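You operate a simulated robot arm through the tools that you are given. There is no shell and no other tool.

You are at the controls of a simulated robot arm. One attempt, no reset.

TASK
Brush the dusty number pad clean, then print it on the hand press.
Fine: one stroke, no specks; brush back on the bench, head up and nest out.

Only the result counts: the job must be done as asked and must still hold three seconds after the hand-in. Knocking over, shifting, dropping, spilling or breaking anything else fails it.

THE ROBOT
A 7-joint arm with a two-finger parallel gripper, fixed in place. Base frame: the origin is at the foot of the arm, x ahead of it, y to its left, z up. Readings come in m, rad, newtons and seconds.
It reaches about 0.896 m from its shoulder. Its first joint turns from -2.897 to 2.897 rad. Payload 2.5 kg.
The TCP is the grasp point between the finger pads, 0.03 m short of the fingertips. In the tool frame z runs along the fingers and y along their closing line. Largest opening 0.094 m; finger width 0.028, thickness 0.01; the body of the gripper, 0.05 by 0.096 m, starts 0.055 m behind the TCP.
Orientation is that of the tool frame in the base frame, as [roll, pitch, yaw] about the fixed x, y, z axes, in that order (R = Rz(yaw) Ry(pitch) Rx(roll)). With the fingers straight down and closing along the base's y, the tool's x points along the base's -x, its y along +y and its z along -z.

THE INTERFACE
- The arm moves only by the tool drive_tool. Its argument "steps" is a list that holds one entry, the list of rows, each a list of 7 numbers: the shift along the tool's x, y, z in m, then the turn, a rotation vector about the tool's x, y, z in rad, then the finger opening in m, from 0 to 0.094. In form: [[[x, y, z, wx, wy, wz, jaw], ...]]. A call has 1 to 20 rows; each row is the pose to reach, as a shift and turn from the pose commanded when the call began, along the tool's axes at that moment. Each row takes 0.2 s and may step no farther than 0.05 m and 0.15 rad from the row before; otherwise, or with a gripper value out of range, the whole call is refused. A pose out of reach is approached as far as the arm can. The call stops where the force on the tool passes 90 N (or 10 N more than at its start, if that is more) or the arm is blocked; 0.2 s more then pass. Each finger travels about 0.072 m/s and halts on what it meets, pressing with about 31 N; the grip force reading is that of the motor and also rises with nothing between the fingers. The clock runs only during rows and for 0.2 s after the last one: add rows that repeat a pose to give the fingers time. The reply holds the time, the measured pose of the TCP, the force on the tool along the base axes, the opening and the grip force, in the units named above and with some noise, with the torque about the TCP (base axes, N m) and any sound that the robot's microphone picked up.
- Cameras (640 x 400 px; columns grow to the right, rows downward): "scene" is fixed at [0.039, -0.6456, 0.8006]; the picture's right is [0.96, -0.29, 0.00], its down [-0.15, -0.49, -0.86] and it looks along [0.25, 0.82, -0.51] (base axes); focal length 333 px, centre (320, 200). "wrist" rides on the gripper at [0.076, 0.014, -0.102] in the tool frame; the picture's right is [-0.18, 0.98, 0.00], its down [-0.75, -0.14, -0.64] and it looks along [-0.63, -0.12, 0.77] (tool axes); focal length 243 px, centre (320, 200). There is no depth. A picture from a camera that has moved, and an enlarged one, comes with that camera's place and axes in the base frame and with its lens. The place of the scene camera against the robot may be out by one fixed shift of up to 0.018 m in any direction.
- get_image(camera): a new picture of that camera. It takes no simulated time.
- enlarge(camera, box): a new picture of the part [left, top, right, bottom] of that camera's present view, enlarged. It takes no simulated time.
- sign_off(): hands the job in; it is judged then, once.

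Places have to be worked out from the pictures, the camera data and where the tool is seen. Open the gripper and draw the arm clear of the work before you hand the job in, unless the task says otherwise.

The tools are called after "Call:" as name(argument=value, ...) on one line, values as JSON. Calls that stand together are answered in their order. drive_tool: Moves the arm, as the interface text tells. Its arguments: {"type":"object","properties":{"steps":{"type":"array"}},"required":["steps"]} The other tools are called the same way: get_image (camera) takes a picture; enlarge (camera, box) takes an enlarged picture of a part of a camera's view; sign_off () hands the job in.

At the start:

```text
clock: 0.0
ee_pos: [0.4786, 0.2342, 0.4108]
tool_rot: [3.141, 0.002, -3.141]
contact_force: [0.0, 0.1, -0.4]
wrist_torque: [0.0, -0.02, 0.0]
width: 0.0939
gripper_force: 0.0
```

scene: 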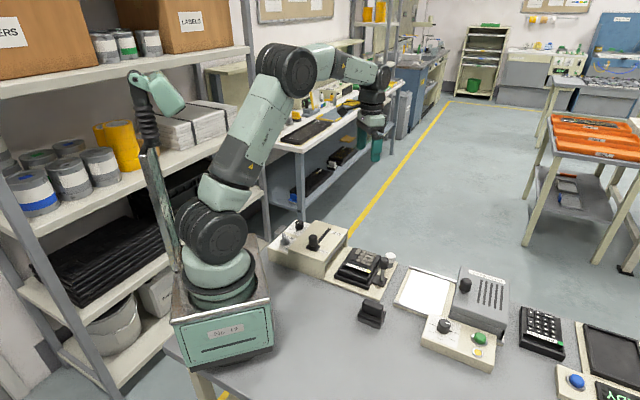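
wrist: 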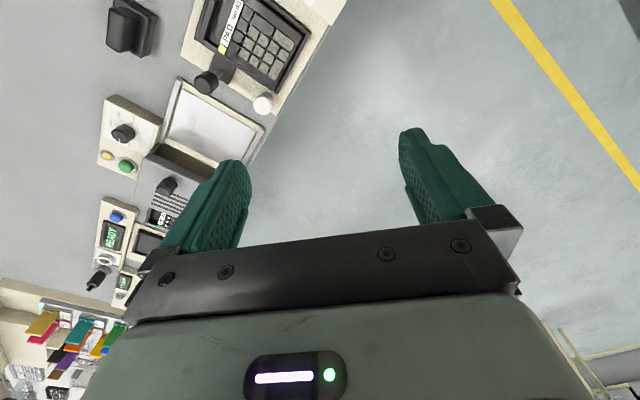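

I'll start by inspecting the bench closely: the scene shows several devices (press, number pad, brush, etc.). I take enlarged pictures to identify them.

Call:
enlarge(camera="scene", box=[250, 200, 410, 300])

Call:
enlarge(camera="scene", box=[340, 240, 520, 380])

Call:
enlarge(camera="scene", box=[480, 280, 640, 400])

Call:
enlarge(camera="wrist", box=[80, 0, 340, 160])

Call:
enlarge(camera="wrist", box=[0, 160, 240, 400])

```text
4.00 times, centred on (330, 250) of scene
camera zoom: at [0.039, -0.6456, 0.8006], right [0.96, -0.29, 0.0], down [-0.15, -0.49, -0.86], along [0.25, 0.82, -0.51], focal length 1334 px, centre (280, 0)
```

zoom: 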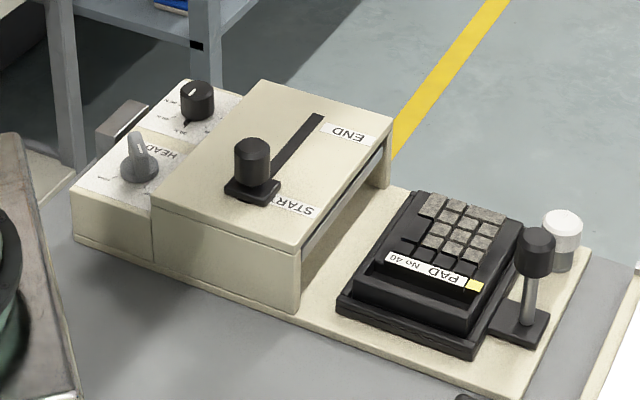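

```text
2.86 times, centred on (430, 310) of scene
camera zoom: at [0.039, -0.6456, 0.8006], right [0.96, -0.29, 0.0], down [-0.15, -0.49, -0.86], along [0.25, 0.82, -0.51], focal length 953 px, centre (6, -114)
```

zoom: 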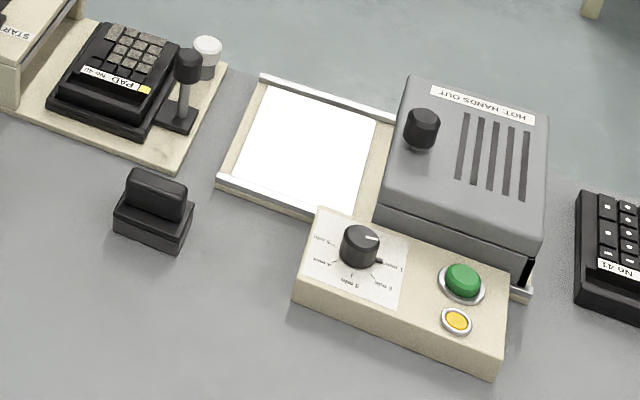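

```text
3.33 times, centred on (560, 340) of scene
camera zoom: at [0.039, -0.6456, 0.8006], right [0.96, -0.29, 0.0], down [-0.15, -0.49, -0.86], along [0.25, 0.82, -0.51], focal length 1111 px, centre (-480, -267)
```

zoom: 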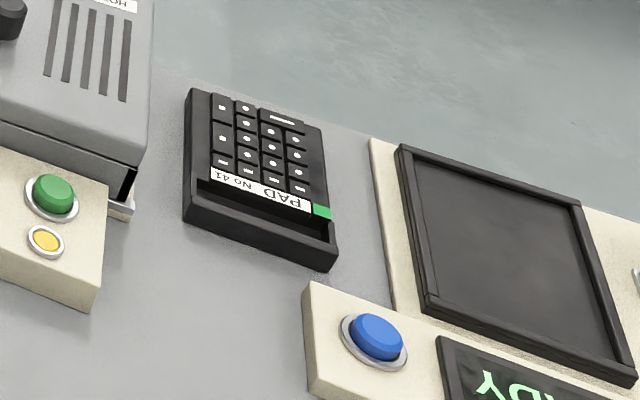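

```text
2.46 times, centred on (210, 80) of wrist
camera zoom: at [0.4032, 0.2493, 0.512], right [0.18, 0.98, 0.0], down [0.75, -0.14, 0.64], along [0.63, -0.12, -0.77], focal length 597 px, centre (591, 495)
```

zoom: 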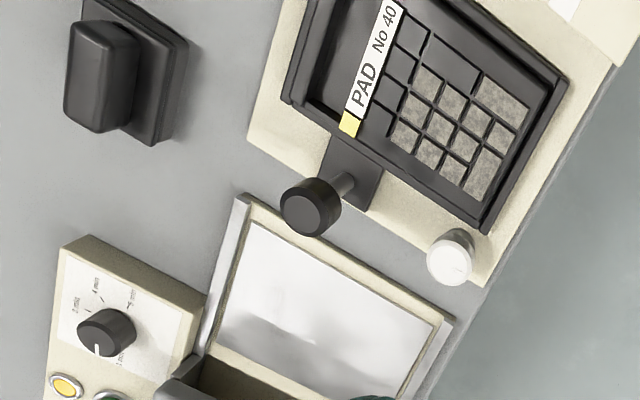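

```text
1.67 times, centred on (120, 280) of wrist
camera zoom: at [0.4032, 0.2493, 0.512], right [0.18, 0.98, 0.0], down [0.75, -0.14, 0.64], along [0.63, -0.12, -0.77], focal length 404 px, centre (653, 67)
```

zoom: 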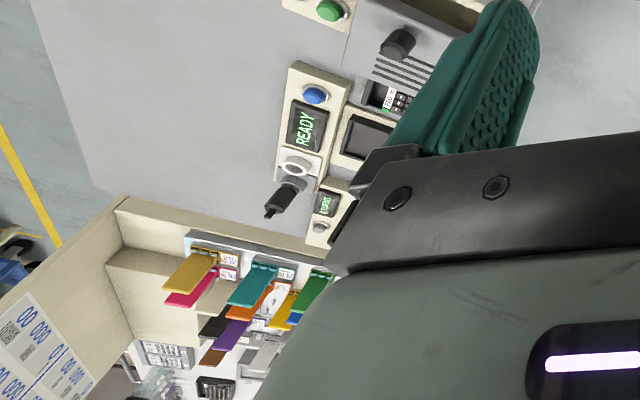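

The left-hand machine (START–END slider, HEAD lever, a dial, nest with a PAD No 40 and black-knob handle) looks like the hand press, and the black block on the bench the brush. I zoom in more on labels.

Call:
enlarge(camera="scene", box=[264, 215, 320, 255])

Call:
enlarge(camera="scene", box=[300, 220, 356, 255])

Call:
enlarge(camera="scene", box=[330, 240, 402, 290])

Call:
enlarge(camera="scene", box=[345, 285, 401, 325])

Call:
enlarge(camera="wrist", box=[190, 0, 350, 100])

Call:
enlarge(camera="wrist", box=[90, 0, 180, 60])

```text
10.00 times, centred on (292, 235) of scene
camera zoom: at [0.039, -0.6456, 0.8006], right [0.96, -0.29, 0.0], down [-0.15, -0.49, -0.86], along [0.25, 0.82, -0.51], focal length 3334 px, centre (600, -150)
```

zoom: 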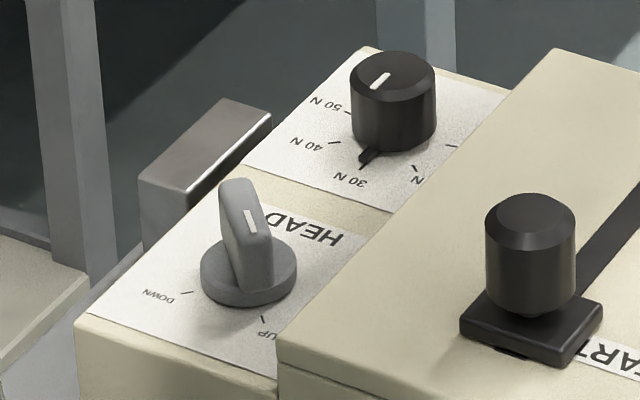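

```text
11.43 times, centred on (328, 238) of scene
camera zoom: at [0.039, -0.6456, 0.8006], right [0.96, -0.29, 0.0], down [-0.15, -0.49, -0.86], along [0.25, 0.82, -0.51], focal length 3810 px, centre (229, -229)
```

zoom: 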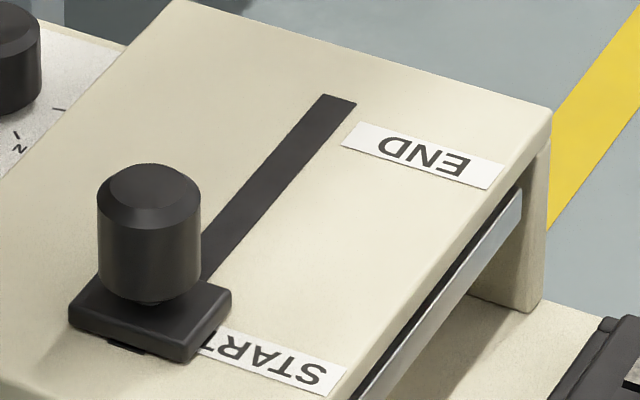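

```text
8.00 times, centred on (366, 265) of scene
camera zoom: at [0.039, -0.6456, 0.8006], right [0.96, -0.29, 0.0], down [-0.15, -0.49, -0.86], along [0.25, 0.82, -0.51], focal length 2667 px, centre (-48, -320)
```

zoom: 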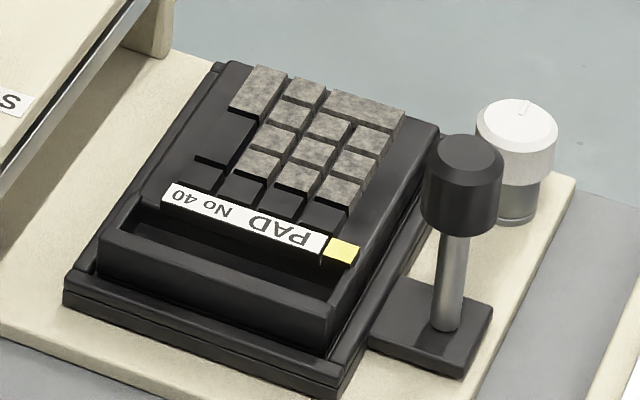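

```text
10.00 times, centred on (373, 305) of scene
camera zoom: at [0.039, -0.6456, 0.8006], right [0.96, -0.29, 0.0], down [-0.15, -0.49, -0.86], along [0.25, 0.82, -0.51], focal length 3334 px, centre (-210, -850)
```

zoom: 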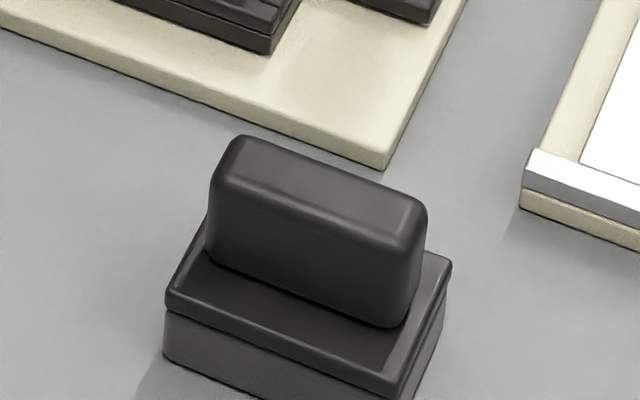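

```text
4.00 times, centred on (270, 50) of wrist
camera zoom: at [0.4032, 0.2493, 0.512], right [0.18, 0.98, 0.0], down [0.75, -0.14, 0.64], along [0.63, -0.12, -0.77], focal length 970 px, centre (520, 800)
```

zoom: 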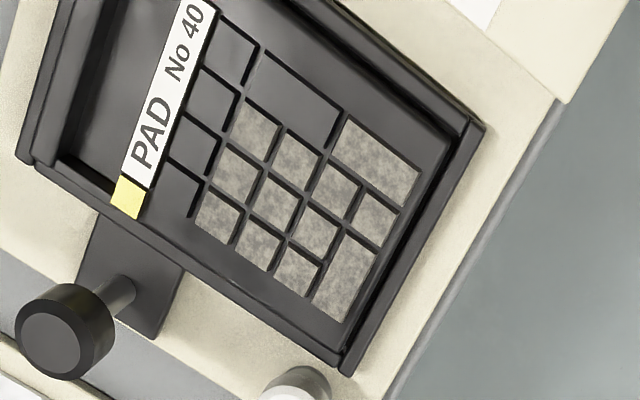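

```text
6.67 times, centred on (135, 30) of wrist
camera zoom: at [0.4032, 0.2493, 0.512], right [0.18, 0.98, 0.0], down [0.75, -0.14, 0.64], along [0.63, -0.12, -0.77], focal length 1618 px, centre (1553, 1333)
```

zoom: 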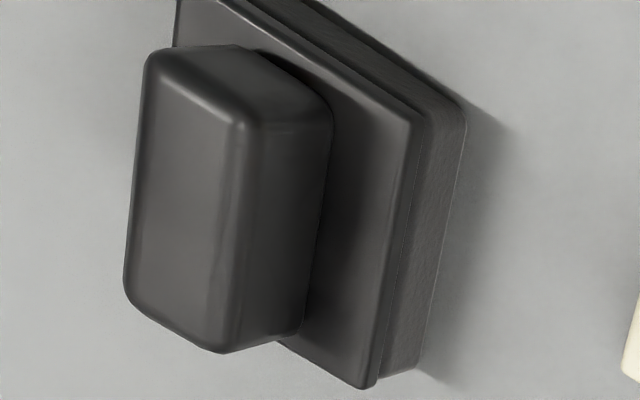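

The bench surface seems to be at about z=0, the brush near [0.385,-0.06], the pad keys near [0.45,0.15], and the press head near [0.28,0.2]. I move the camera over the press to read the dial and see the mechanism.

Call:
drive_tool(steps=[[[0.04, 0, 0, 0, 0, 0, 0.094], [0.08, 0, -0.01, 0, 0, 0, 0.094], [0.12, 0, -0.02, 0, 0, 0, 0.094], [0.16, 0, -0.03, 0, 0, 0, 0.094], [0.2, 0, -0.04, 0, 0, 0, 0.094]]])

```text
clock: 1.2
ee_pos: [0.2777, 0.2353, 0.4486]
tool_rot: [-3.14, -0.001, -3.141]
contact_force: [-0.3, -0.3, 0.2]
wrist_torque: [0.01, -0.02, -0.01]
width: 0.0939
gripper_force: 0.0
```

The arm moved to [0.278,0.235,0.449]. I take pictures from here.

Call:
get_image(camera="wrist")

Call:
get_image(camera="scene")

Call:
enlarge(camera="wrist", box=[220, 0, 420, 125])

```text
taken
camera wrist: at [0.2023, 0.2505, 0.551], right [0.18, 0.98, 0.0], down [0.75, -0.14, 0.64], along [0.63, -0.12, -0.77], focal length 243 px, centre (320, 200)
```

wrist: 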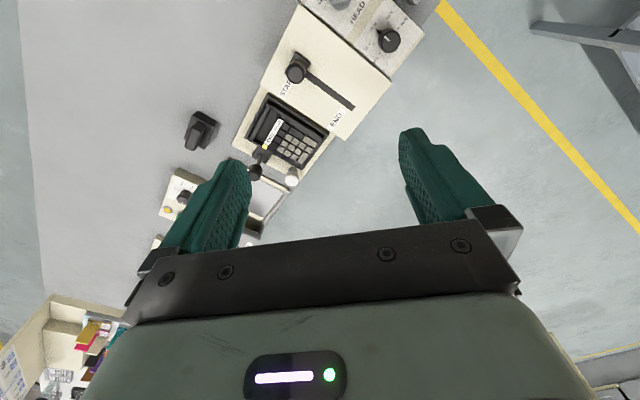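

```text
taken
```

scene: 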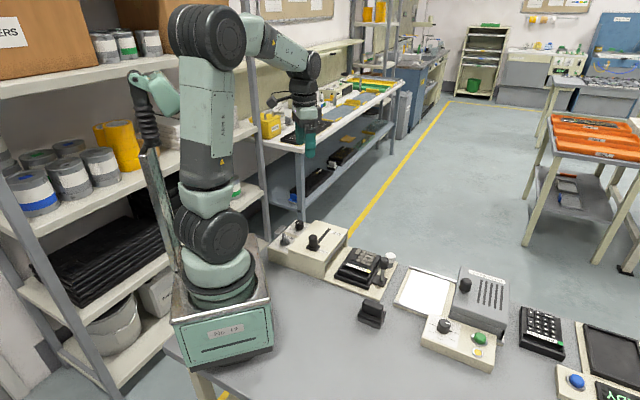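

```text
3.20 times, centred on (320, 62) of wrist
camera zoom: at [0.2023, 0.2505, 0.551], right [0.18, 0.98, 0.0], down [0.75, -0.14, 0.64], along [0.63, -0.12, -0.77], focal length 776 px, centre (320, 640)
```

zoom: 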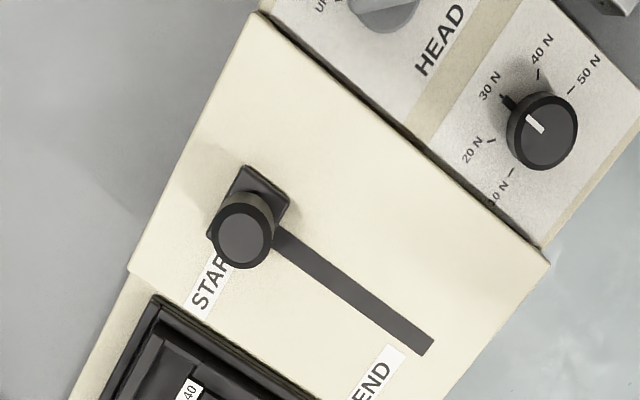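

The dial reads 30 N (scale 10–50 N), the stroke slot runs at roughly 45° ([0.7,0.7]) and the nest travel is perpendicular to it. I turn the tool 45° and move over the nest for a closer look.

Call:
drive_tool(steps=[[[-0.02, -0.006, 0.02, 0, 0, 0.13, 0.094], [-0.045, -0.012, 0.04, 0, 0, 0.26, 0.094], [-0.07, -0.018, 0.06, 0, 0, 0.39, 0.094], [-0.095, -0.024, 0.08, 0, 0, 0.52, 0.094], [-0.12, -0.03, 0.1, 0, 0, 0.65, 0.094], [-0.14, -0.035, 0.12, 0, 0, 0.78, 0.094]]])

Call:
get_image(camera="wrist")

Call:
enlarge(camera="wrist", box=[200, 0, 440, 150])

```text
clock: 2.6
ee_pos: [0.4178, 0.1983, 0.3311]
tool_rot: [3.141, 0.0, 2.359]
contact_force: [0.4, 0.0, -0.3]
wrist_torque: [-0.01, 0.01, 0.02]
width: 0.094
gripper_force: 0.1
```

```text
taken
camera wrist: at [0.3749, 0.2639, 0.4318], right [0.82, 0.57, 0.0], down [0.44, -0.63, 0.64], along [0.37, -0.53, -0.77], focal length 243 px, centre (320, 200)
```

wrist: 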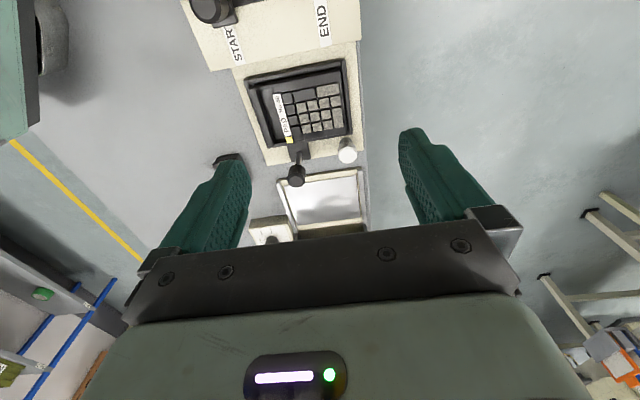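

```text
2.67 times, centred on (320, 75) of wrist
camera zoom: at [0.3749, 0.2639, 0.4318], right [0.82, 0.57, 0.0], down [0.44, -0.63, 0.64], along [0.37, -0.53, -0.77], focal length 647 px, centre (320, 533)
```

zoom: 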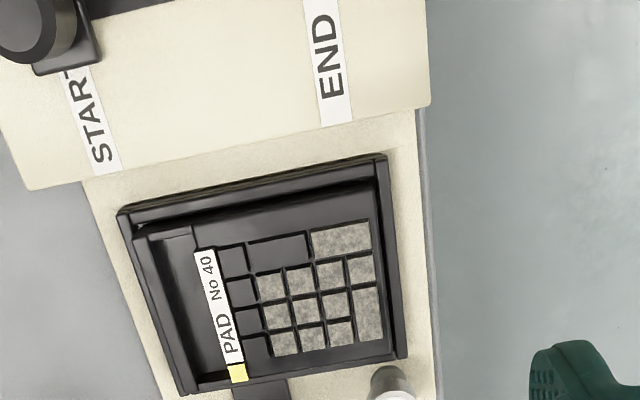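

The label edge gives the press axes exactly: v=[0.707,-0.707] (nest out) and u=[0.707,0.707] (stroke). The dusty keys span about u 0.39–0.46, v 0.18–0.25 at z≈0.05. Now I move above the brush to measure it.

Call:
drive_tool(steps=[[[-0.025, -0.0347, 0.0, 0, 0, 0, 0.094], [-0.05, -0.0693, 0.013, 0, 0, 0, 0.094], [-0.075, -0.104, 0.03, 0, 0, 0, 0.094], [-0.1, -0.1386, 0.047, 0, 0, 0, 0.094], [-0.125, -0.1733, 0.064, 0, 0, 0, 0.094], [-0.15, -0.208, 0.081, 0, 0, 0, 0.094], [-0.15, -0.208, 0.081, 0, 0, 0, 0.094]]])

Call:
get_image(camera="wrist")

Call:
enlarge(camera="wrist", box=[240, 40, 400, 140])

Call:
get_image(camera="scene")

```text
clock: 4.2
ee_pos: [0.3775, -0.0558, 0.2502]
tool_rot: [3.14, 0.001, 2.364]
contact_force: [0.3, 0.4, 0.2]
wrist_torque: [0.0, 0.01, 0.0]
width: 0.094
gripper_force: 0.0
```

```text
taken
camera wrist: at [0.3342, 0.0101, 0.3516], right [0.82, 0.57, 0.0], down [0.44, -0.63, 0.64], along [0.37, -0.53, -0.77], focal length 243 px, centre (320, 200)
```

wrist: 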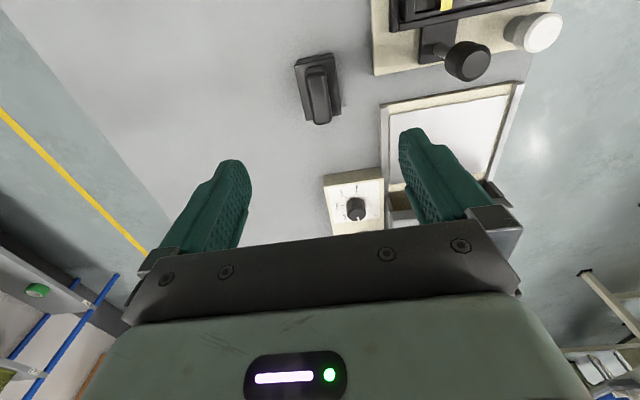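

```text
4.00 times, centred on (320, 90) of wrist
camera zoom: at [0.3342, 0.0101, 0.3516], right [0.82, 0.57, 0.0], down [0.44, -0.63, 0.64], along [0.37, -0.53, -0.77], focal length 970 px, centre (320, 640)
```

zoom: 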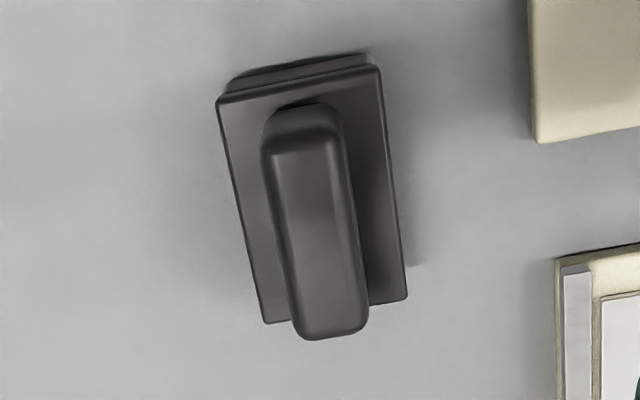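

```text
taken
```

scene: 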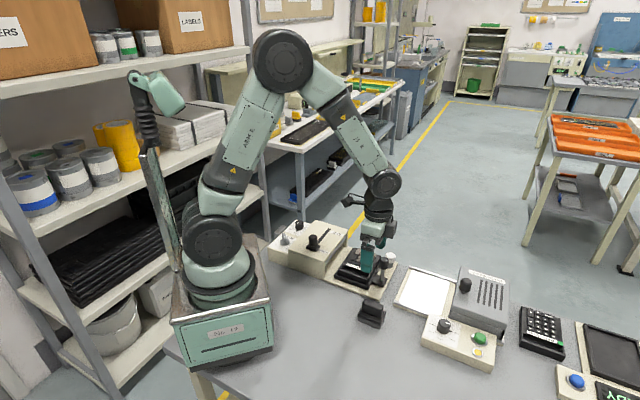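

The brush plate measures about 0.049×0.068 m, aligned to 45°, centre ≈[0.387,-0.066]; its handle is ~0.022 wide along u with top at z≈0.058. I go down to z≈0.12 above it with fingers open and check alignment.

Call:
drive_tool(steps=[[[-0.005, 0, 0.03, 0, 0, 0, 0.094], [-0.01, 0, 0.06, 0, 0, 0, 0.094], [-0.015, -0.0005, 0.1, 0, 0, 0, 0.094], [-0.0153, -0.0005, 0.13, 0, 0, 0, 0.094], [-0.0153, -0.0005, 0.13, 0, 0, 0, 0.094]]])

Call:
get_image(camera="wrist")

Call:
enlarge(camera="scene", box=[332, 250, 412, 330])

```text
clock: 5.4
ee_pos: [0.3898, -0.064, 0.1187]
tool_rot: [-3.141, -0.001, 2.363]
contact_force: [0.1, 0.1, -0.5]
wrist_torque: [-0.01, 0.0, -0.01]
width: 0.0942
gripper_force: 0.1
```

```text
taken
camera wrist: at [0.3471, 0.0001, 0.2201], right [0.82, 0.57, 0.0], down [0.44, -0.63, 0.64], along [0.37, -0.53, -0.77], focal length 243 px, centre (320, 200)
```

wrist: 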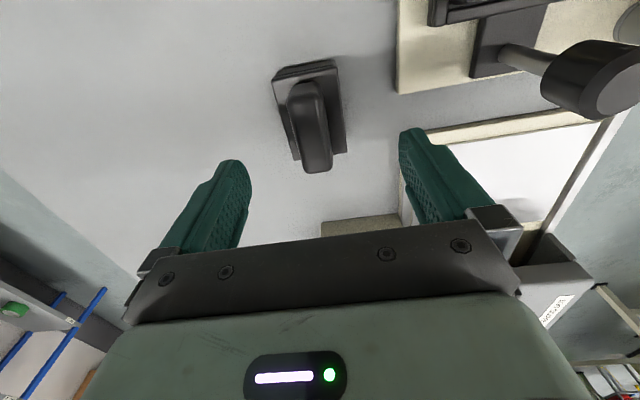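

```text
5.00 times, centred on (372, 290) of scene
camera zoom: at [0.039, -0.6456, 0.8006], right [0.96, -0.29, 0.0], down [-0.15, -0.49, -0.86], along [0.25, 0.82, -0.51], focal length 1667 px, centre (60, -250)
```

zoom: 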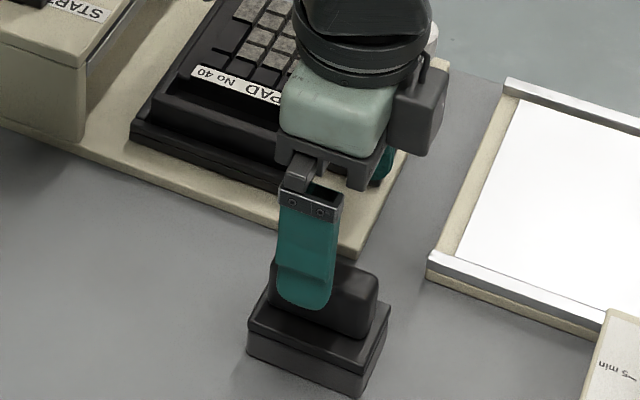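

Fingers are open around the brush and about 4 cm over it. I enlarge the wrist view to check the centring before descending.

Call:
enlarge(camera="wrist", box=[240, 50, 400, 180])

```text
3.08 times, centred on (320, 115) of wrist
camera zoom: at [0.3471, 0.0001, 0.2201], right [0.82, 0.57, 0.0], down [0.44, -0.63, 0.64], along [0.37, -0.53, -0.77], focal length 746 px, centre (320, 462)
```

zoom: 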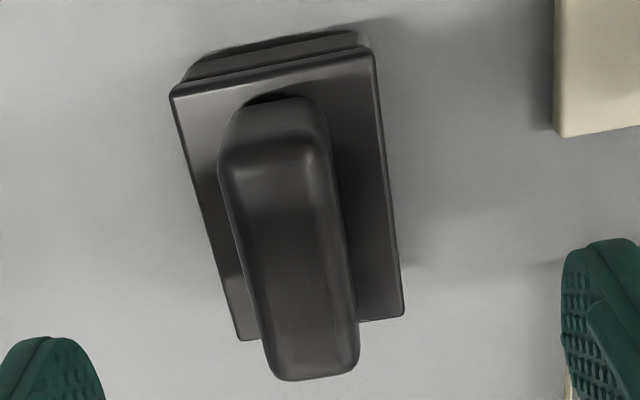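

The handle centre lies about 6 mm to the −u side of the tool centre, so I shift tool y by −0.006, x by +0.002 and descend to z≈0.062, watching the force.

Call:
drive_tool(steps=[[[0.002, -0.006, 0.0, 0, 0, 0, 0.094], [0.002, -0.006, 0.02, 0, 0, 0, 0.094], [0.002, -0.006, 0.04, 0, 0, 0, 0.094], [0.002, -0.006, 0.05, 0, 0, 0, 0.094], [0.002, -0.006, 0.056, 0, 0, 0, 0.094], [0.002, -0.006, 0.056, 0, 0, 0, 0.094]]])

Call:
enlarge(camera="scene", box=[332, 250, 412, 330])

Call:
get_image(camera="wrist")

```text
clock: 6.8
ee_pos: [0.3845, -0.0691, 0.0633]
tool_rot: [3.141, -0.001, 2.363]
contact_force: [-0.3, -0.1, -0.4]
wrist_torque: [0.02, 0.03, -0.02]
width: 0.094
gripper_force: 0.0
```

```text
5.00 times, centred on (372, 290) of scene
camera zoom: at [0.039, -0.6456, 0.8006], right [0.96, -0.29, 0.0], down [-0.15, -0.49, -0.86], along [0.25, 0.82, -0.51], focal length 1667 px, centre (60, -250)
```

zoom: 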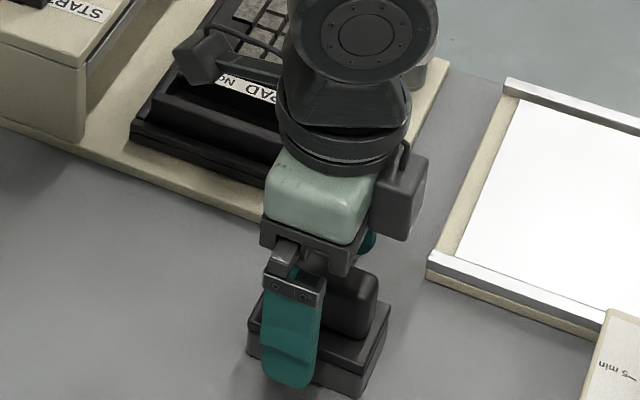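

```text
taken
camera wrist: at [0.3405, -0.0035, 0.165], right [0.82, 0.57, 0.0], down [0.44, -0.63, 0.64], along [0.37, -0.53, -0.77], focal length 243 px, centre (320, 200)
```

wrist: 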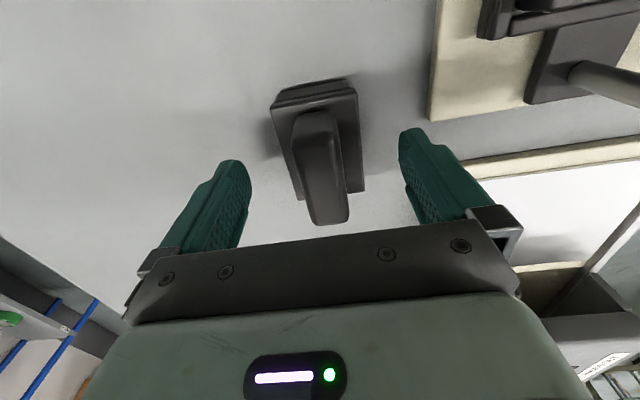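

Triangulating gives handle top z≈0.059 and plate top z≈0.026; fingertips are at 0.033 and well centred. I lower another 4 mm and close on the handle.

Call:
drive_tool(steps=[[[0.0, 0.001, 0.004, 0, 0, 0, 0.094], [0.0, 0.001, 0.004, 0, 0, 0, 0.05], [0.0, 0.001, 0.004, 0, 0, 0, 0.03], [0.0, 0.001, 0.004, 0, 0, 0, 0.01], [0.0, 0.001, 0.004, 0, 0, 0, 0.01], [0.0, 0.001, 0.004, 0, 0, 0, 0.01], [0.0, 0.001, 0.004, 0, 0, 0, 0.01]]])

Call:
get_image(camera="wrist")

Call:
enlarge(camera="scene", box=[332, 250, 412, 330])

```text
clock: 8.4
ee_pos: [0.3847, -0.0674, 0.0608]
tool_rot: [3.14, 0.002, 2.362]
contact_force: [1.9, -2.7, 12.4]
wrist_torque: [-0.16, -0.11, 0.1]
width: 0.0276
gripper_force: 30.8
```

```text
taken
camera wrist: at [0.3415, -0.0033, 0.1614], right [0.82, 0.57, 0.0], down [0.44, -0.63, 0.64], along [0.37, -0.53, -0.77], focal length 243 px, centre (320, 200)
```

wrist: 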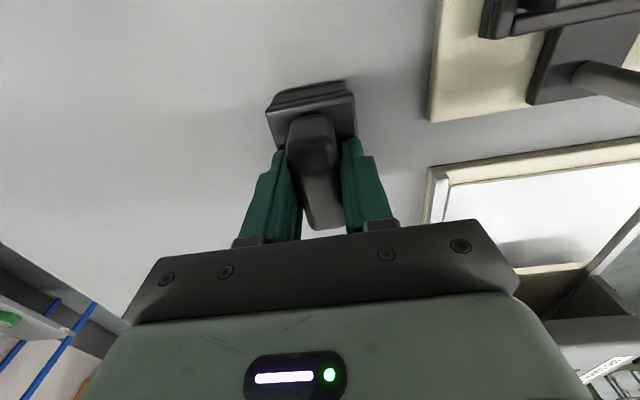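

```text
5.00 times, centred on (372, 290) of scene
camera zoom: at [0.039, -0.6456, 0.8006], right [0.96, -0.29, 0.0], down [-0.15, -0.49, -0.86], along [0.25, 0.82, -0.51], focal length 1667 px, centre (60, -250)
```

zoom: 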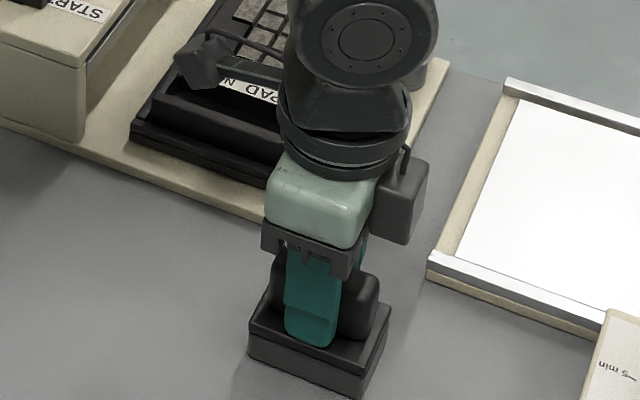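

The brush is gripped (width 0.0276, 31 N) with fingertips just touching its plate at z≈0.031, so its bristle bottom is ≈0.061 below the TCP. I lift it straight up 0.14 m.

Call:
drive_tool(steps=[[[0.0, 0.0, -0.005, 0, 0, 0, 0.01], [0.0, 0.0, -0.03, 0, 0, 0, 0.01], [0.0, 0.0, -0.06, 0, 0, 0, 0.01], [0.0, 0.0, -0.1, 0, 0, 0, 0.01], [0.0, 0.0, -0.14, 0, 0, 0, 0.01], [0.0, 0.0, -0.14, 0, 0, 0, 0.01]]])

Call:
get_image(camera="wrist")

Call:
enlarge(camera="scene", box=[320, 180, 440, 330])

```text
clock: 9.8
ee_pos: [0.3865, -0.067, 0.1994]
tool_rot: [3.141, 0.0, 2.362]
contact_force: [0.8, 0.3, 0.1]
wrist_torque: [0.0, 0.02, 0.01]
width: 0.0276
gripper_force: 31.4
```

```text
taken
camera wrist: at [0.3424, -0.0018, 0.3006], right [0.82, 0.57, 0.0], down [0.44, -0.63, 0.64], along [0.37, -0.53, -0.77], focal length 243 px, centre (320, 200)
```

wrist: 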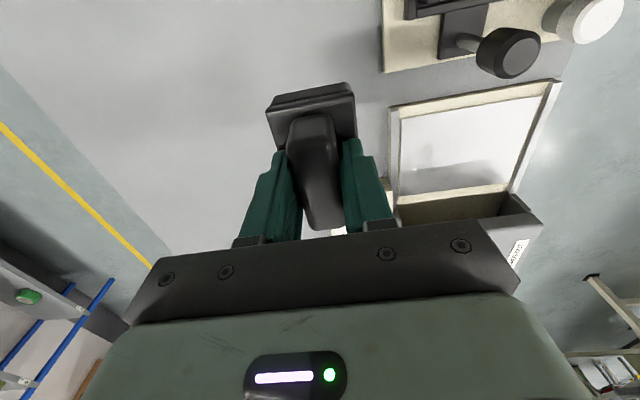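

```text
2.67 times, centred on (380, 255) of scene
camera zoom: at [0.039, -0.6456, 0.8006], right [0.96, -0.29, 0.0], down [-0.15, -0.49, -0.86], along [0.25, 0.82, -0.51], focal length 889 px, centre (160, 53)
```

zoom: 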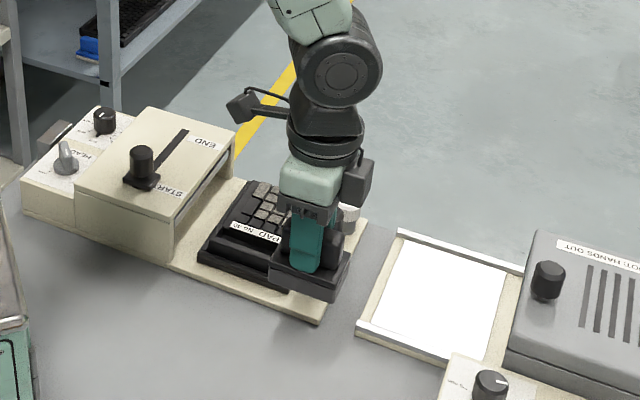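

The brush lifted cleanly. I carry it at z≈0.2 to a point beside the dusty keys (u≈0.36, v≈0.214), well above the nest knob (top ≈0.097).

Call:
drive_tool(steps=[[[0.027, 0.034, 0, 0, 0, 0, 0.01], [0.054, 0.068, 0, 0, 0, 0, 0.01], [0.08, 0.101, 0, 0, 0, 0, 0.01], [0.1058, 0.1346, 0, 0, 0, 0, 0.01], [0.1058, 0.1346, 0, 0, 0, 0, 0.01]]])

Call:
get_image(camera="wrist")

Call:
enlarge(camera="scene", box=[310, 180, 430, 300])

```text
clock: 11.0
ee_pos: [0.4042, 0.1032, 0.2015]
tool_rot: [3.141, 0.001, 2.362]
contact_force: [0.6, -0.6, -1.4]
wrist_torque: [-0.02, 0.02, 0.0]
width: 0.0276
gripper_force: 31.0
```

```text
taken
camera wrist: at [0.361, 0.1672, 0.3026], right [0.82, 0.57, 0.0], down [0.44, -0.63, 0.64], along [0.37, -0.53, -0.77], focal length 243 px, centre (320, 200)
```

wrist: 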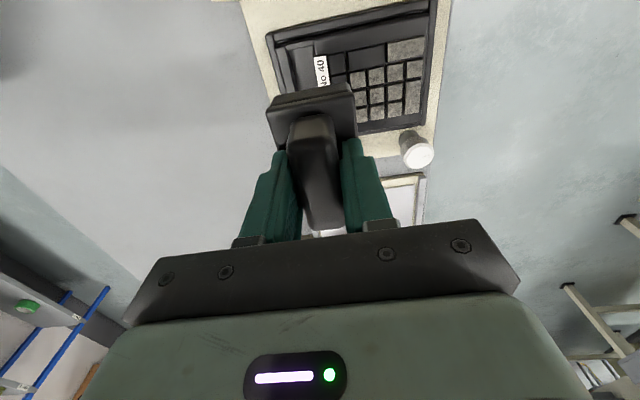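

```text
3.33 times, centred on (370, 240) of scene
camera zoom: at [0.039, -0.6456, 0.8006], right [0.96, -0.29, 0.0], down [-0.15, -0.49, -0.86], along [0.25, 0.82, -0.51], focal length 1111 px, centre (153, 67)
```

zoom: 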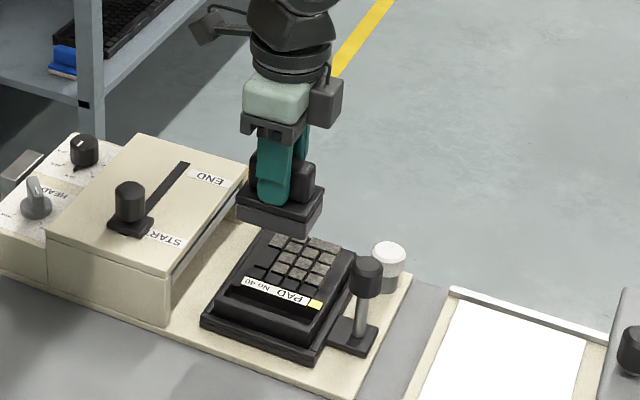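

The brush is above the label end of the pad. I enlarge the pad in this nearer view to triangulate the key height and dust extent.

Call:
enlarge(camera="wrist", box=[250, 0, 450, 125])

Call:
enlarge(camera="wrist", box=[340, 60, 450, 170])

```text
3.20 times, centred on (350, 62) of wrist
camera zoom: at [0.361, 0.1672, 0.3026], right [0.82, 0.57, 0.0], down [0.44, -0.63, 0.64], along [0.37, -0.53, -0.77], focal length 776 px, centre (224, 640)
```

zoom: 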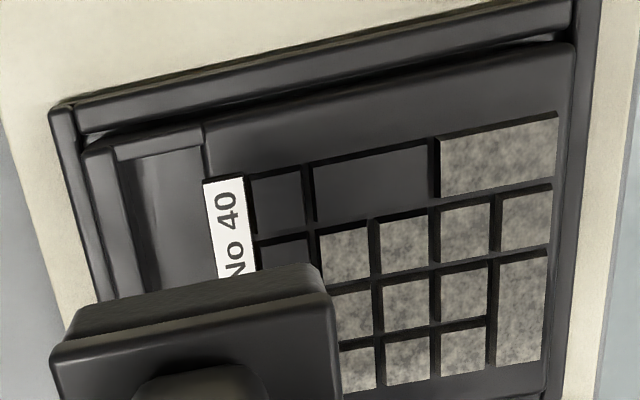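

```text
3.64 times, centred on (395, 115) of wrist
camera zoom: at [0.361, 0.1672, 0.3026], right [0.82, 0.57, 0.0], down [0.44, -0.63, 0.64], along [0.37, -0.53, -0.77], focal length 882 px, centre (47, 509)
```

zoom: 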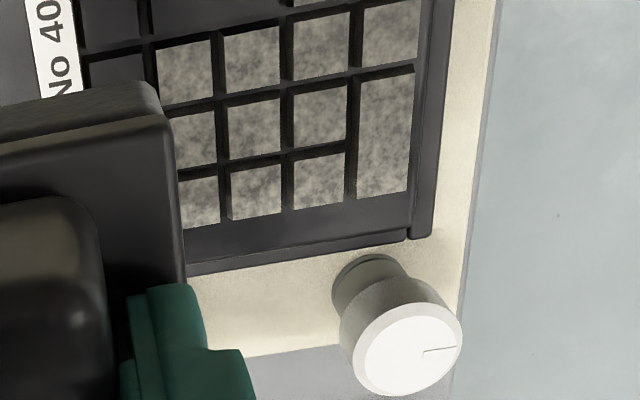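

Key tops come out at z≈0.043; dust spans u 0.391–0.461, v 0.180–0.250. I bring the brush over u≈0.40, v≈0.206 and lower to z≈0.112 (bristles ~1 cm above the keys).

Call:
drive_tool(steps=[[[0.0066, 0.0415, 0.0, 0, 0, 0, 0.01], [0.0066, 0.0415, 0.03, 0, 0, 0, 0.01], [0.0066, 0.0415, 0.06, 0, 0, 0, 0.01], [0.0066, 0.0415, 0.08, 0, 0, 0, 0.01], [0.0066, 0.0415, 0.0885, 0, 0, 0, 0.01], [0.0066, 0.0415, 0.0885, 0, 0, 0, 0.01]]])

Call:
get_image(camera="wrist")

Call:
enlarge(camera="scene", box=[320, 210, 420, 290])

```text
clock: 12.4
ee_pos: [0.4283, 0.1381, 0.111]
tool_rot: [3.14, 0.001, 2.364]
contact_force: [-0.6, 0.2, -1.0]
wrist_torque: [0.0, -0.02, 0.02]
width: 0.0275
gripper_force: 31.0
```

```text
taken
camera wrist: at [0.3842, 0.2024, 0.2125], right [0.82, 0.57, 0.0], down [0.44, -0.63, 0.64], along [0.37, -0.53, -0.77], focal length 243 px, centre (320, 200)
```

wrist: 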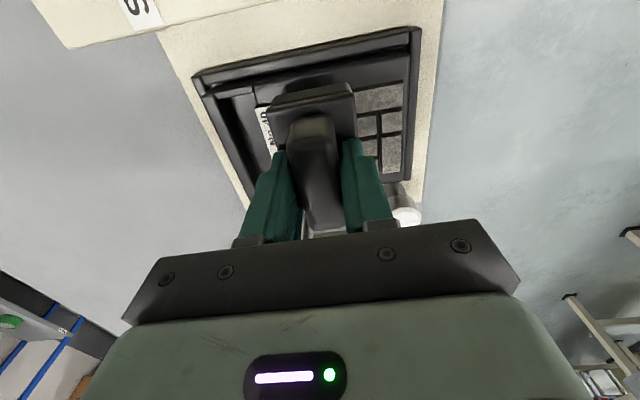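

```text
5.00 times, centred on (370, 250) of scene
camera zoom: at [0.039, -0.6456, 0.8006], right [0.96, -0.29, 0.0], down [-0.15, -0.49, -0.86], along [0.25, 0.82, -0.51], focal length 1667 px, centre (70, -50)
```

zoom: 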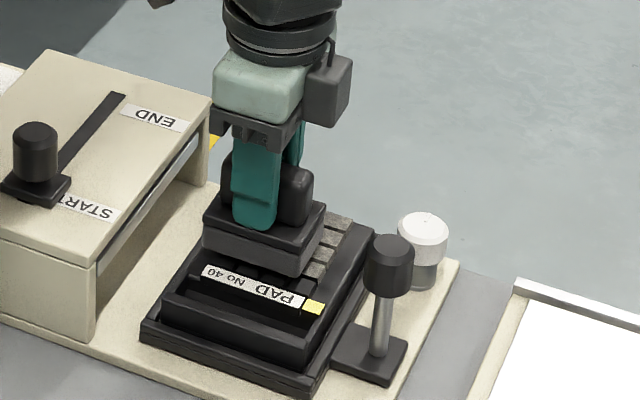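

The brush hovers close over the keys with no contact yet. I lower in small steps reading the force.

Call:
drive_tool(steps=[[[0, 0, 0.002, 0, 0, 0, 0.01], [0, 0, 0.004, 0, 0, 0, 0.01], [0, 0, 0.004, 0, 0, 0, 0.01]]])

Call:
drive_tool(steps=[[[0, 0, 0.002, 0, 0, 0, 0.01], [0, 0, 0.002, 0, 0, 0, 0.01]]])

```text
clock: 13.2
ee_pos: [0.429, 0.1381, 0.1072]
tool_rot: [3.141, 0.0, 2.362]
contact_force: [0.6, 0.0, -0.5]
wrist_torque: [-0.03, -0.01, 0.0]
width: 0.0279
gripper_force: 30.9
```

```text
clock: 13.8
ee_pos: [0.4281, 0.1374, 0.1051]
tool_rot: [-3.139, -0.001, 2.364]
contact_force: [-0.1, -0.3, 1.7]
wrist_torque: [-0.1, -0.06, 0.01]
width: 0.0277
gripper_force: 31.8
```

There's a first hint of contact (1.7 N, some torque) at z≈0.105. I go 1 mm further.

Call:
drive_tool(steps=[[[0, 0, 0.001, 0, 0, 0, 0.01], [0, 0, 0.001, 0, 0, 0, 0.01]]])

Call:
enlarge(camera="scene", box=[335, 230, 399, 280])

```text
clock: 14.4
ee_pos: [0.4289, 0.1374, 0.1048]
tool_rot: [3.139, 0.0, 2.363]
contact_force: [-3.4, -1.5, 18.0]
wrist_torque: [-0.13, 0.06, 0.01]
width: 0.0277
gripper_force: 30.6
```

```text
8.00 times, centred on (367, 255) of scene
camera zoom: at [0.039, -0.6456, 0.8006], right [0.96, -0.29, 0.0], down [-0.15, -0.49, -0.86], along [0.25, 0.82, -0.51], focal length 2667 px, centre (-56, -240)
```

zoom: 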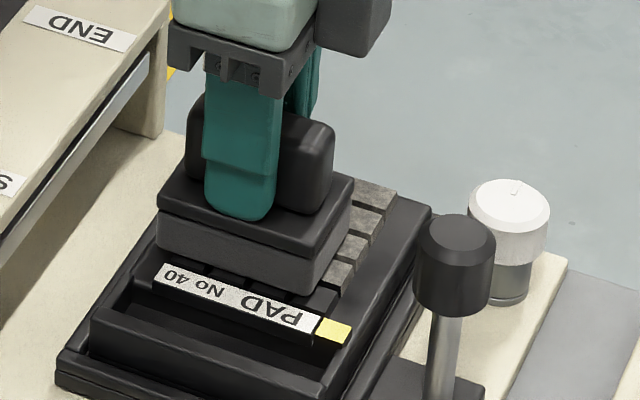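

Contact force is 18 N for 1 mm, so the contact is stiff; I ease up 0.6 mm and sweep along +u (tool y) to about u≈0.475.

Call:
drive_tool(steps=[[[0, 0, -0.0006, 0, 0, 0, 0.01], [0, 0.008, -0.0006, 0, 0, 0, 0.01], [0, 0.016, -0.0006, 0, 0, 0, 0.01], [0, 0.024, -0.0006, 0, 0, 0, 0.01], [0, 0.032, -0.0006, 0, 0, 0, 0.01]]])

Call:
enlarge(camera="scene", box=[335, 230, 399, 280])

```text
clock: 15.6
ee_pos: [0.4508, 0.1597, 0.1053]
tool_rot: [-3.141, 0.001, 2.364]
contact_force: [-4.8, -4.0, 16.3]
wrist_torque: [-0.2, 0.05, -0.02]
width: 0.0277
gripper_force: 31.0
```

```text
8.00 times, centred on (367, 255) of scene
camera zoom: at [0.039, -0.6456, 0.8006], right [0.96, -0.29, 0.0], down [-0.15, -0.49, -0.86], along [0.25, 0.82, -0.51], focal length 2667 px, centre (-56, -240)
```

zoom: 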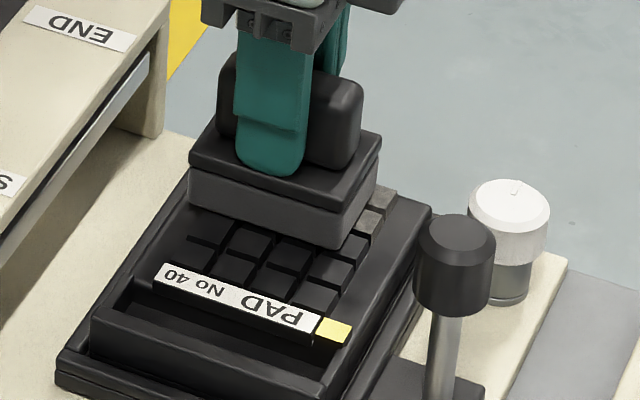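

The dust is coming off (keys behind the brush are clean black). I continue the sweep past the far end of the keys.

Call:
drive_tool(steps=[[[0, 0.008, -0.0003, 0, 0, 0, 0.01], [0, 0.016, -0.0003, 0, 0, 0, 0.01], [0, 0.024, -0.0003, 0, 0, 0, 0.01], [0, 0.032, -0.0003, 0, 0, 0, 0.01], [0, 0.04, -0.0003, 0, 0, 0, 0.01], [0, 0.046, -0.0003, 0, 0, 0, 0.01]]])

Call:
enlarge(camera="scene", box=[335, 230, 399, 280])

Call:
enlarge(camera="wrist", box=[200, 0, 460, 160])

```text
clock: 17.0
ee_pos: [0.4819, 0.1921, 0.1045]
tool_rot: [3.141, -0.001, 2.36]
contact_force: [-5.1, -4.5, 19.3]
wrist_torque: [-0.6, 0.47, -0.01]
width: 0.0277
gripper_force: 31.4
```

```text
8.00 times, centred on (367, 255) of scene
camera zoom: at [0.039, -0.6456, 0.8006], right [0.96, -0.29, 0.0], down [-0.15, -0.49, -0.86], along [0.25, 0.82, -0.51], focal length 2667 px, centre (-56, -240)
```

zoom: 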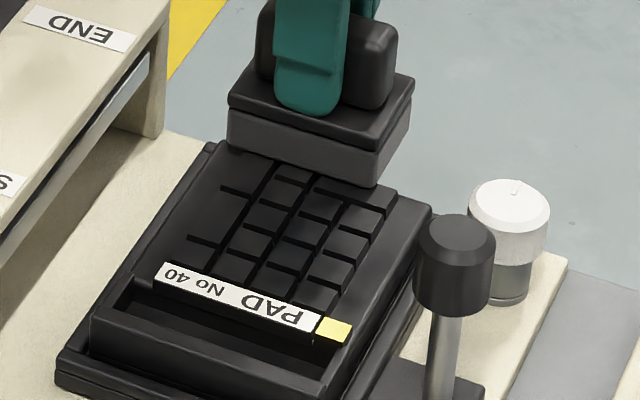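

```text
2.46 times, centred on (330, 80) of wrist
camera zoom: at [0.4393, 0.2573, 0.206], right [0.82, 0.57, 0.0], down [0.44, -0.63, 0.64], along [0.37, -0.53, -0.77], focal length 597 px, centre (295, 495)
```

zoom: 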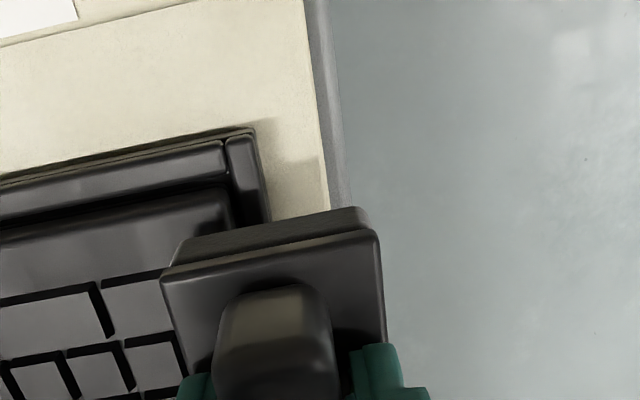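

The keys look clean. I lift the brush 3 cm and inspect closely for leftovers.

Call:
drive_tool(steps=[[[0, 0, -0.01, 0, 0, 0, 0.01], [0, 0, -0.04, 0, 0, 0, 0.01], [0, 0.02, -0.07, 0, 0, 0, 0.01], [0, 0.04, -0.1, 0, 0, 0, 0.01], [0, 0.04, -0.1, 0, 0, 0, 0.01]]])

Call:
enlarge(camera="scene", box=[340, 240, 388, 280])

Call:
get_image(camera="wrist")

```text
clock: 18.2
ee_pos: [0.5125, 0.222, 0.2041]
tool_rot: [3.141, 0.0, 2.363]
contact_force: [-0.8, -0.7, -0.4]
wrist_torque: [0.0, 0.02, 0.0]
width: 0.0277
gripper_force: 31.5
```

```text
10.00 times, centred on (364, 260) of scene
camera zoom: at [0.039, -0.6456, 0.8006], right [0.96, -0.29, 0.0], down [-0.15, -0.49, -0.86], along [0.25, 0.82, -0.51], focal length 3334 px, centre (-120, -400)
```

zoom: 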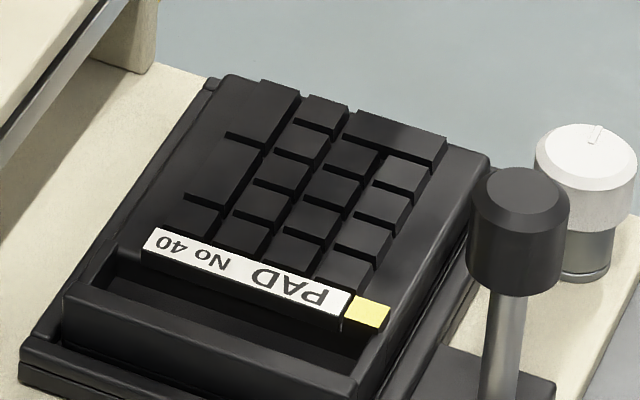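

```text
taken
camera wrist: at [0.4688, 0.2861, 0.3063], right [0.82, 0.57, 0.0], down [0.44, -0.63, 0.64], along [0.37, -0.53, -0.77], focal length 243 px, centre (320, 200)
```

wrist: 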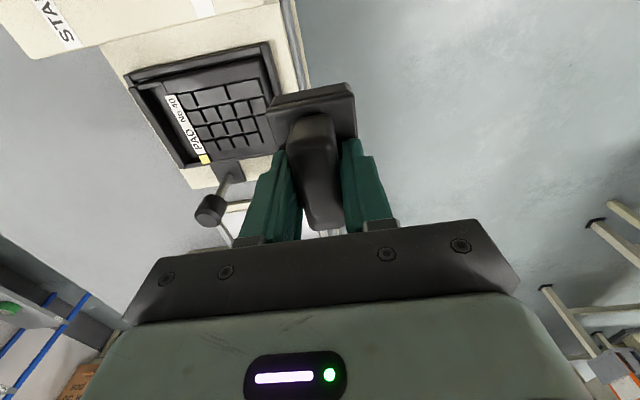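

Every key looks clean from the scene camera; I check the same in the wrist view enlarged.

Call:
enlarge(camera="wrist", box=[130, 60, 290, 170])

Call:
enlarge(camera="scene", box=[352, 245, 384, 273])

```text
3.64 times, centred on (210, 115) of wrist
camera zoom: at [0.4688, 0.2861, 0.3063], right [0.82, 0.57, 0.0], down [0.44, -0.63, 0.64], along [0.37, -0.53, -0.77], focal length 882 px, centre (720, 509)
```

zoom: 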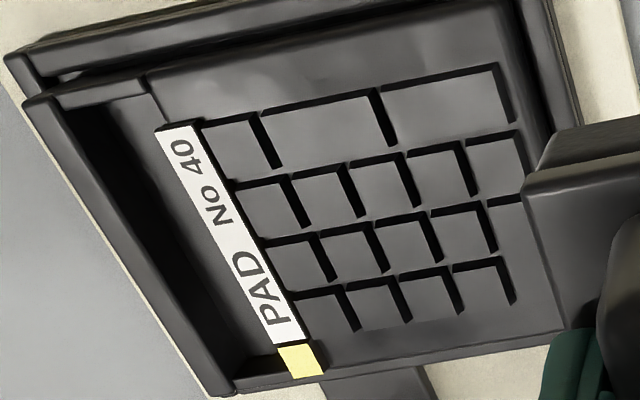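

```text
14.29 times, centred on (368, 259) of scene
camera zoom: at [0.039, -0.6456, 0.8006], right [0.96, -0.29, 0.0], down [-0.15, -0.49, -0.86], along [0.25, 0.82, -0.51], focal length 4763 px, centre (-366, -643)
```

zoom: 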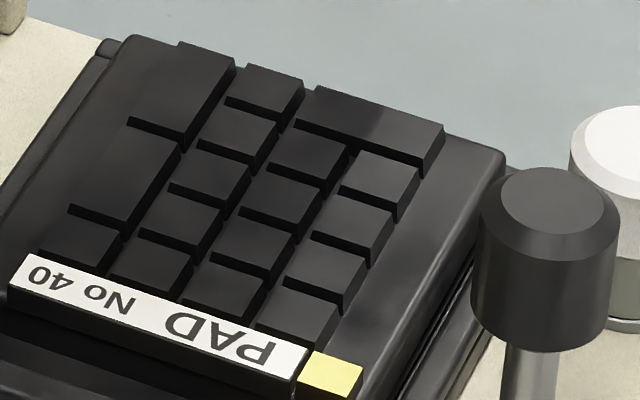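

All keys are free of dust texture, and the slight brightness differences are shadows. I carry the brush back at z≈0.2 to above its original spot (0.3855,-0.067).

Call:
drive_tool(steps=[[[-0.0161, -0.0421, 0, 0, 0, 0, 0.01], [-0.0323, -0.0842, 0, 0, 0, 0, 0.01], [-0.0484, -0.1263, 0, 0, 0, 0, 0.01], [-0.0645, -0.1685, 0, 0, 0, 0, 0.01], [-0.0806, -0.2106, 0, 0, 0, 0, 0.01], [-0.0968, -0.2527, 0, 0, 0, 0, 0.01], [-0.1129, -0.2948, 0, 0, 0, 0, 0.01], [-0.1129, -0.2948, 0, 0, 0, 0, 0.01]]])

```text
clock: 20.0
ee_pos: [0.3858, -0.0678, 0.2045]
tool_rot: [3.14, 0.0, 2.362]
contact_force: [0.3, 0.4, -0.6]
wrist_torque: [-0.02, 0.01, 0.0]
width: 0.0277
gripper_force: 30.7
```

The brush is over its original spot. I lower to z≈0.066 (bristles ~5 mm above the bench).

Call:
drive_tool(steps=[[[0, 0, 0.03, 0, 0, 0, 0.01], [0, 0, 0.06, 0, 0, 0, 0.01], [0, 0, 0.09, 0, 0, 0, 0.01], [0, 0, 0.12, 0, 0, 0, 0.01], [0, 0, 0.135, 0, 0, 0, 0.01], [0, 0, 0.139, 0, 0, 0, 0.01], [0, 0, 0.139, 0, 0, 0, 0.01]]])

Call:
drive_tool(steps=[[[0, 0, 0.002, 0, 0, 0, 0.01], [0, 0, 0.003, 0, 0, 0, 0.01], [0, 0, 0.003, 0, 0, 0, 0.01]]])

```text
clock: 21.6
ee_pos: [0.3845, -0.068, 0.0643]
tool_rot: [3.141, 0.002, 2.362]
contact_force: [0.2, 0.1, -0.9]
wrist_torque: [0.02, 0.03, -0.01]
width: 0.0278
gripper_force: 31.1
```

```text
clock: 22.4
ee_pos: [0.3852, -0.0694, 0.0621]
tool_rot: [-3.141, -0.001, 2.363]
contact_force: [0.7, -0.6, -0.7]
wrist_torque: [0.01, 0.01, 0.0]
width: 0.0277
gripper_force: 31.0
```

No contact yet at z≈0.062; I go down in half-millimetre steps.

Call:
drive_tool(steps=[[[0, 0, 0.0007, 0, 0, 0, 0.01], [0, 0, 0.0007, 0, 0, 0, 0.01]]])

Call:
drive_tool(steps=[[[0, 0, 0.0006, 0, 0, 0, 0.01], [0, 0, 0.0006, 0, 0, 0, 0.01]]])

```text
clock: 23.0
ee_pos: [0.3856, -0.0679, 0.0605]
tool_rot: [-3.141, -0.001, 2.365]
contact_force: [0.1, -0.2, 0.2]
wrist_torque: [0.01, 0.02, -0.04]
width: 0.0278
gripper_force: 30.9
```

```text
clock: 23.6
ee_pos: [0.3864, -0.0668, 0.0604]
tool_rot: [3.141, 0.002, 2.364]
contact_force: [1.0, 0.7, -0.6]
wrist_torque: [-0.04, 0.0, 0.01]
width: 0.0278
gripper_force: 30.8
```

Still no clear contact; I continue in small steps.

Call:
drive_tool(steps=[[[0, 0, 0.0005, 0, 0, 0, 0.01], [0, 0, 0.0005, 0, 0, 0, 0.01]]])

Call:
enlarge(camera="scene", box=[332, 260, 412, 330])

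```text
clock: 24.2
ee_pos: [0.3856, -0.0685, 0.0613]
tool_rot: [3.141, 0.0, 2.364]
contact_force: [-0.1, 0.4, -0.2]
wrist_torque: [0.01, -0.02, 0.01]
width: 0.0278
gripper_force: 30.7
```

```text
5.71 times, centred on (372, 295) of scene
camera zoom: at [0.039, -0.6456, 0.8006], right [0.96, -0.29, 0.0], down [-0.15, -0.49, -0.86], along [0.25, 0.82, -0.51], focal length 1905 px, centre (23, -343)
```

zoom: 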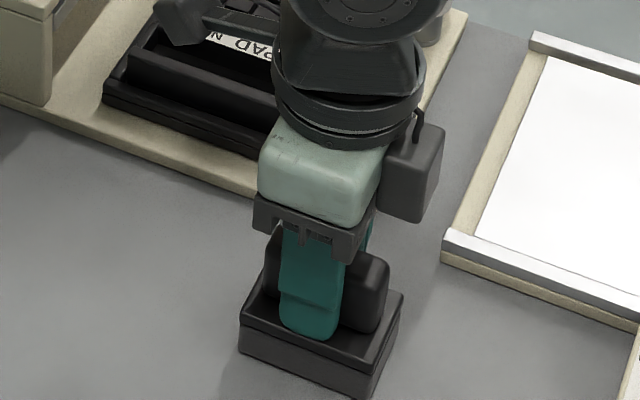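

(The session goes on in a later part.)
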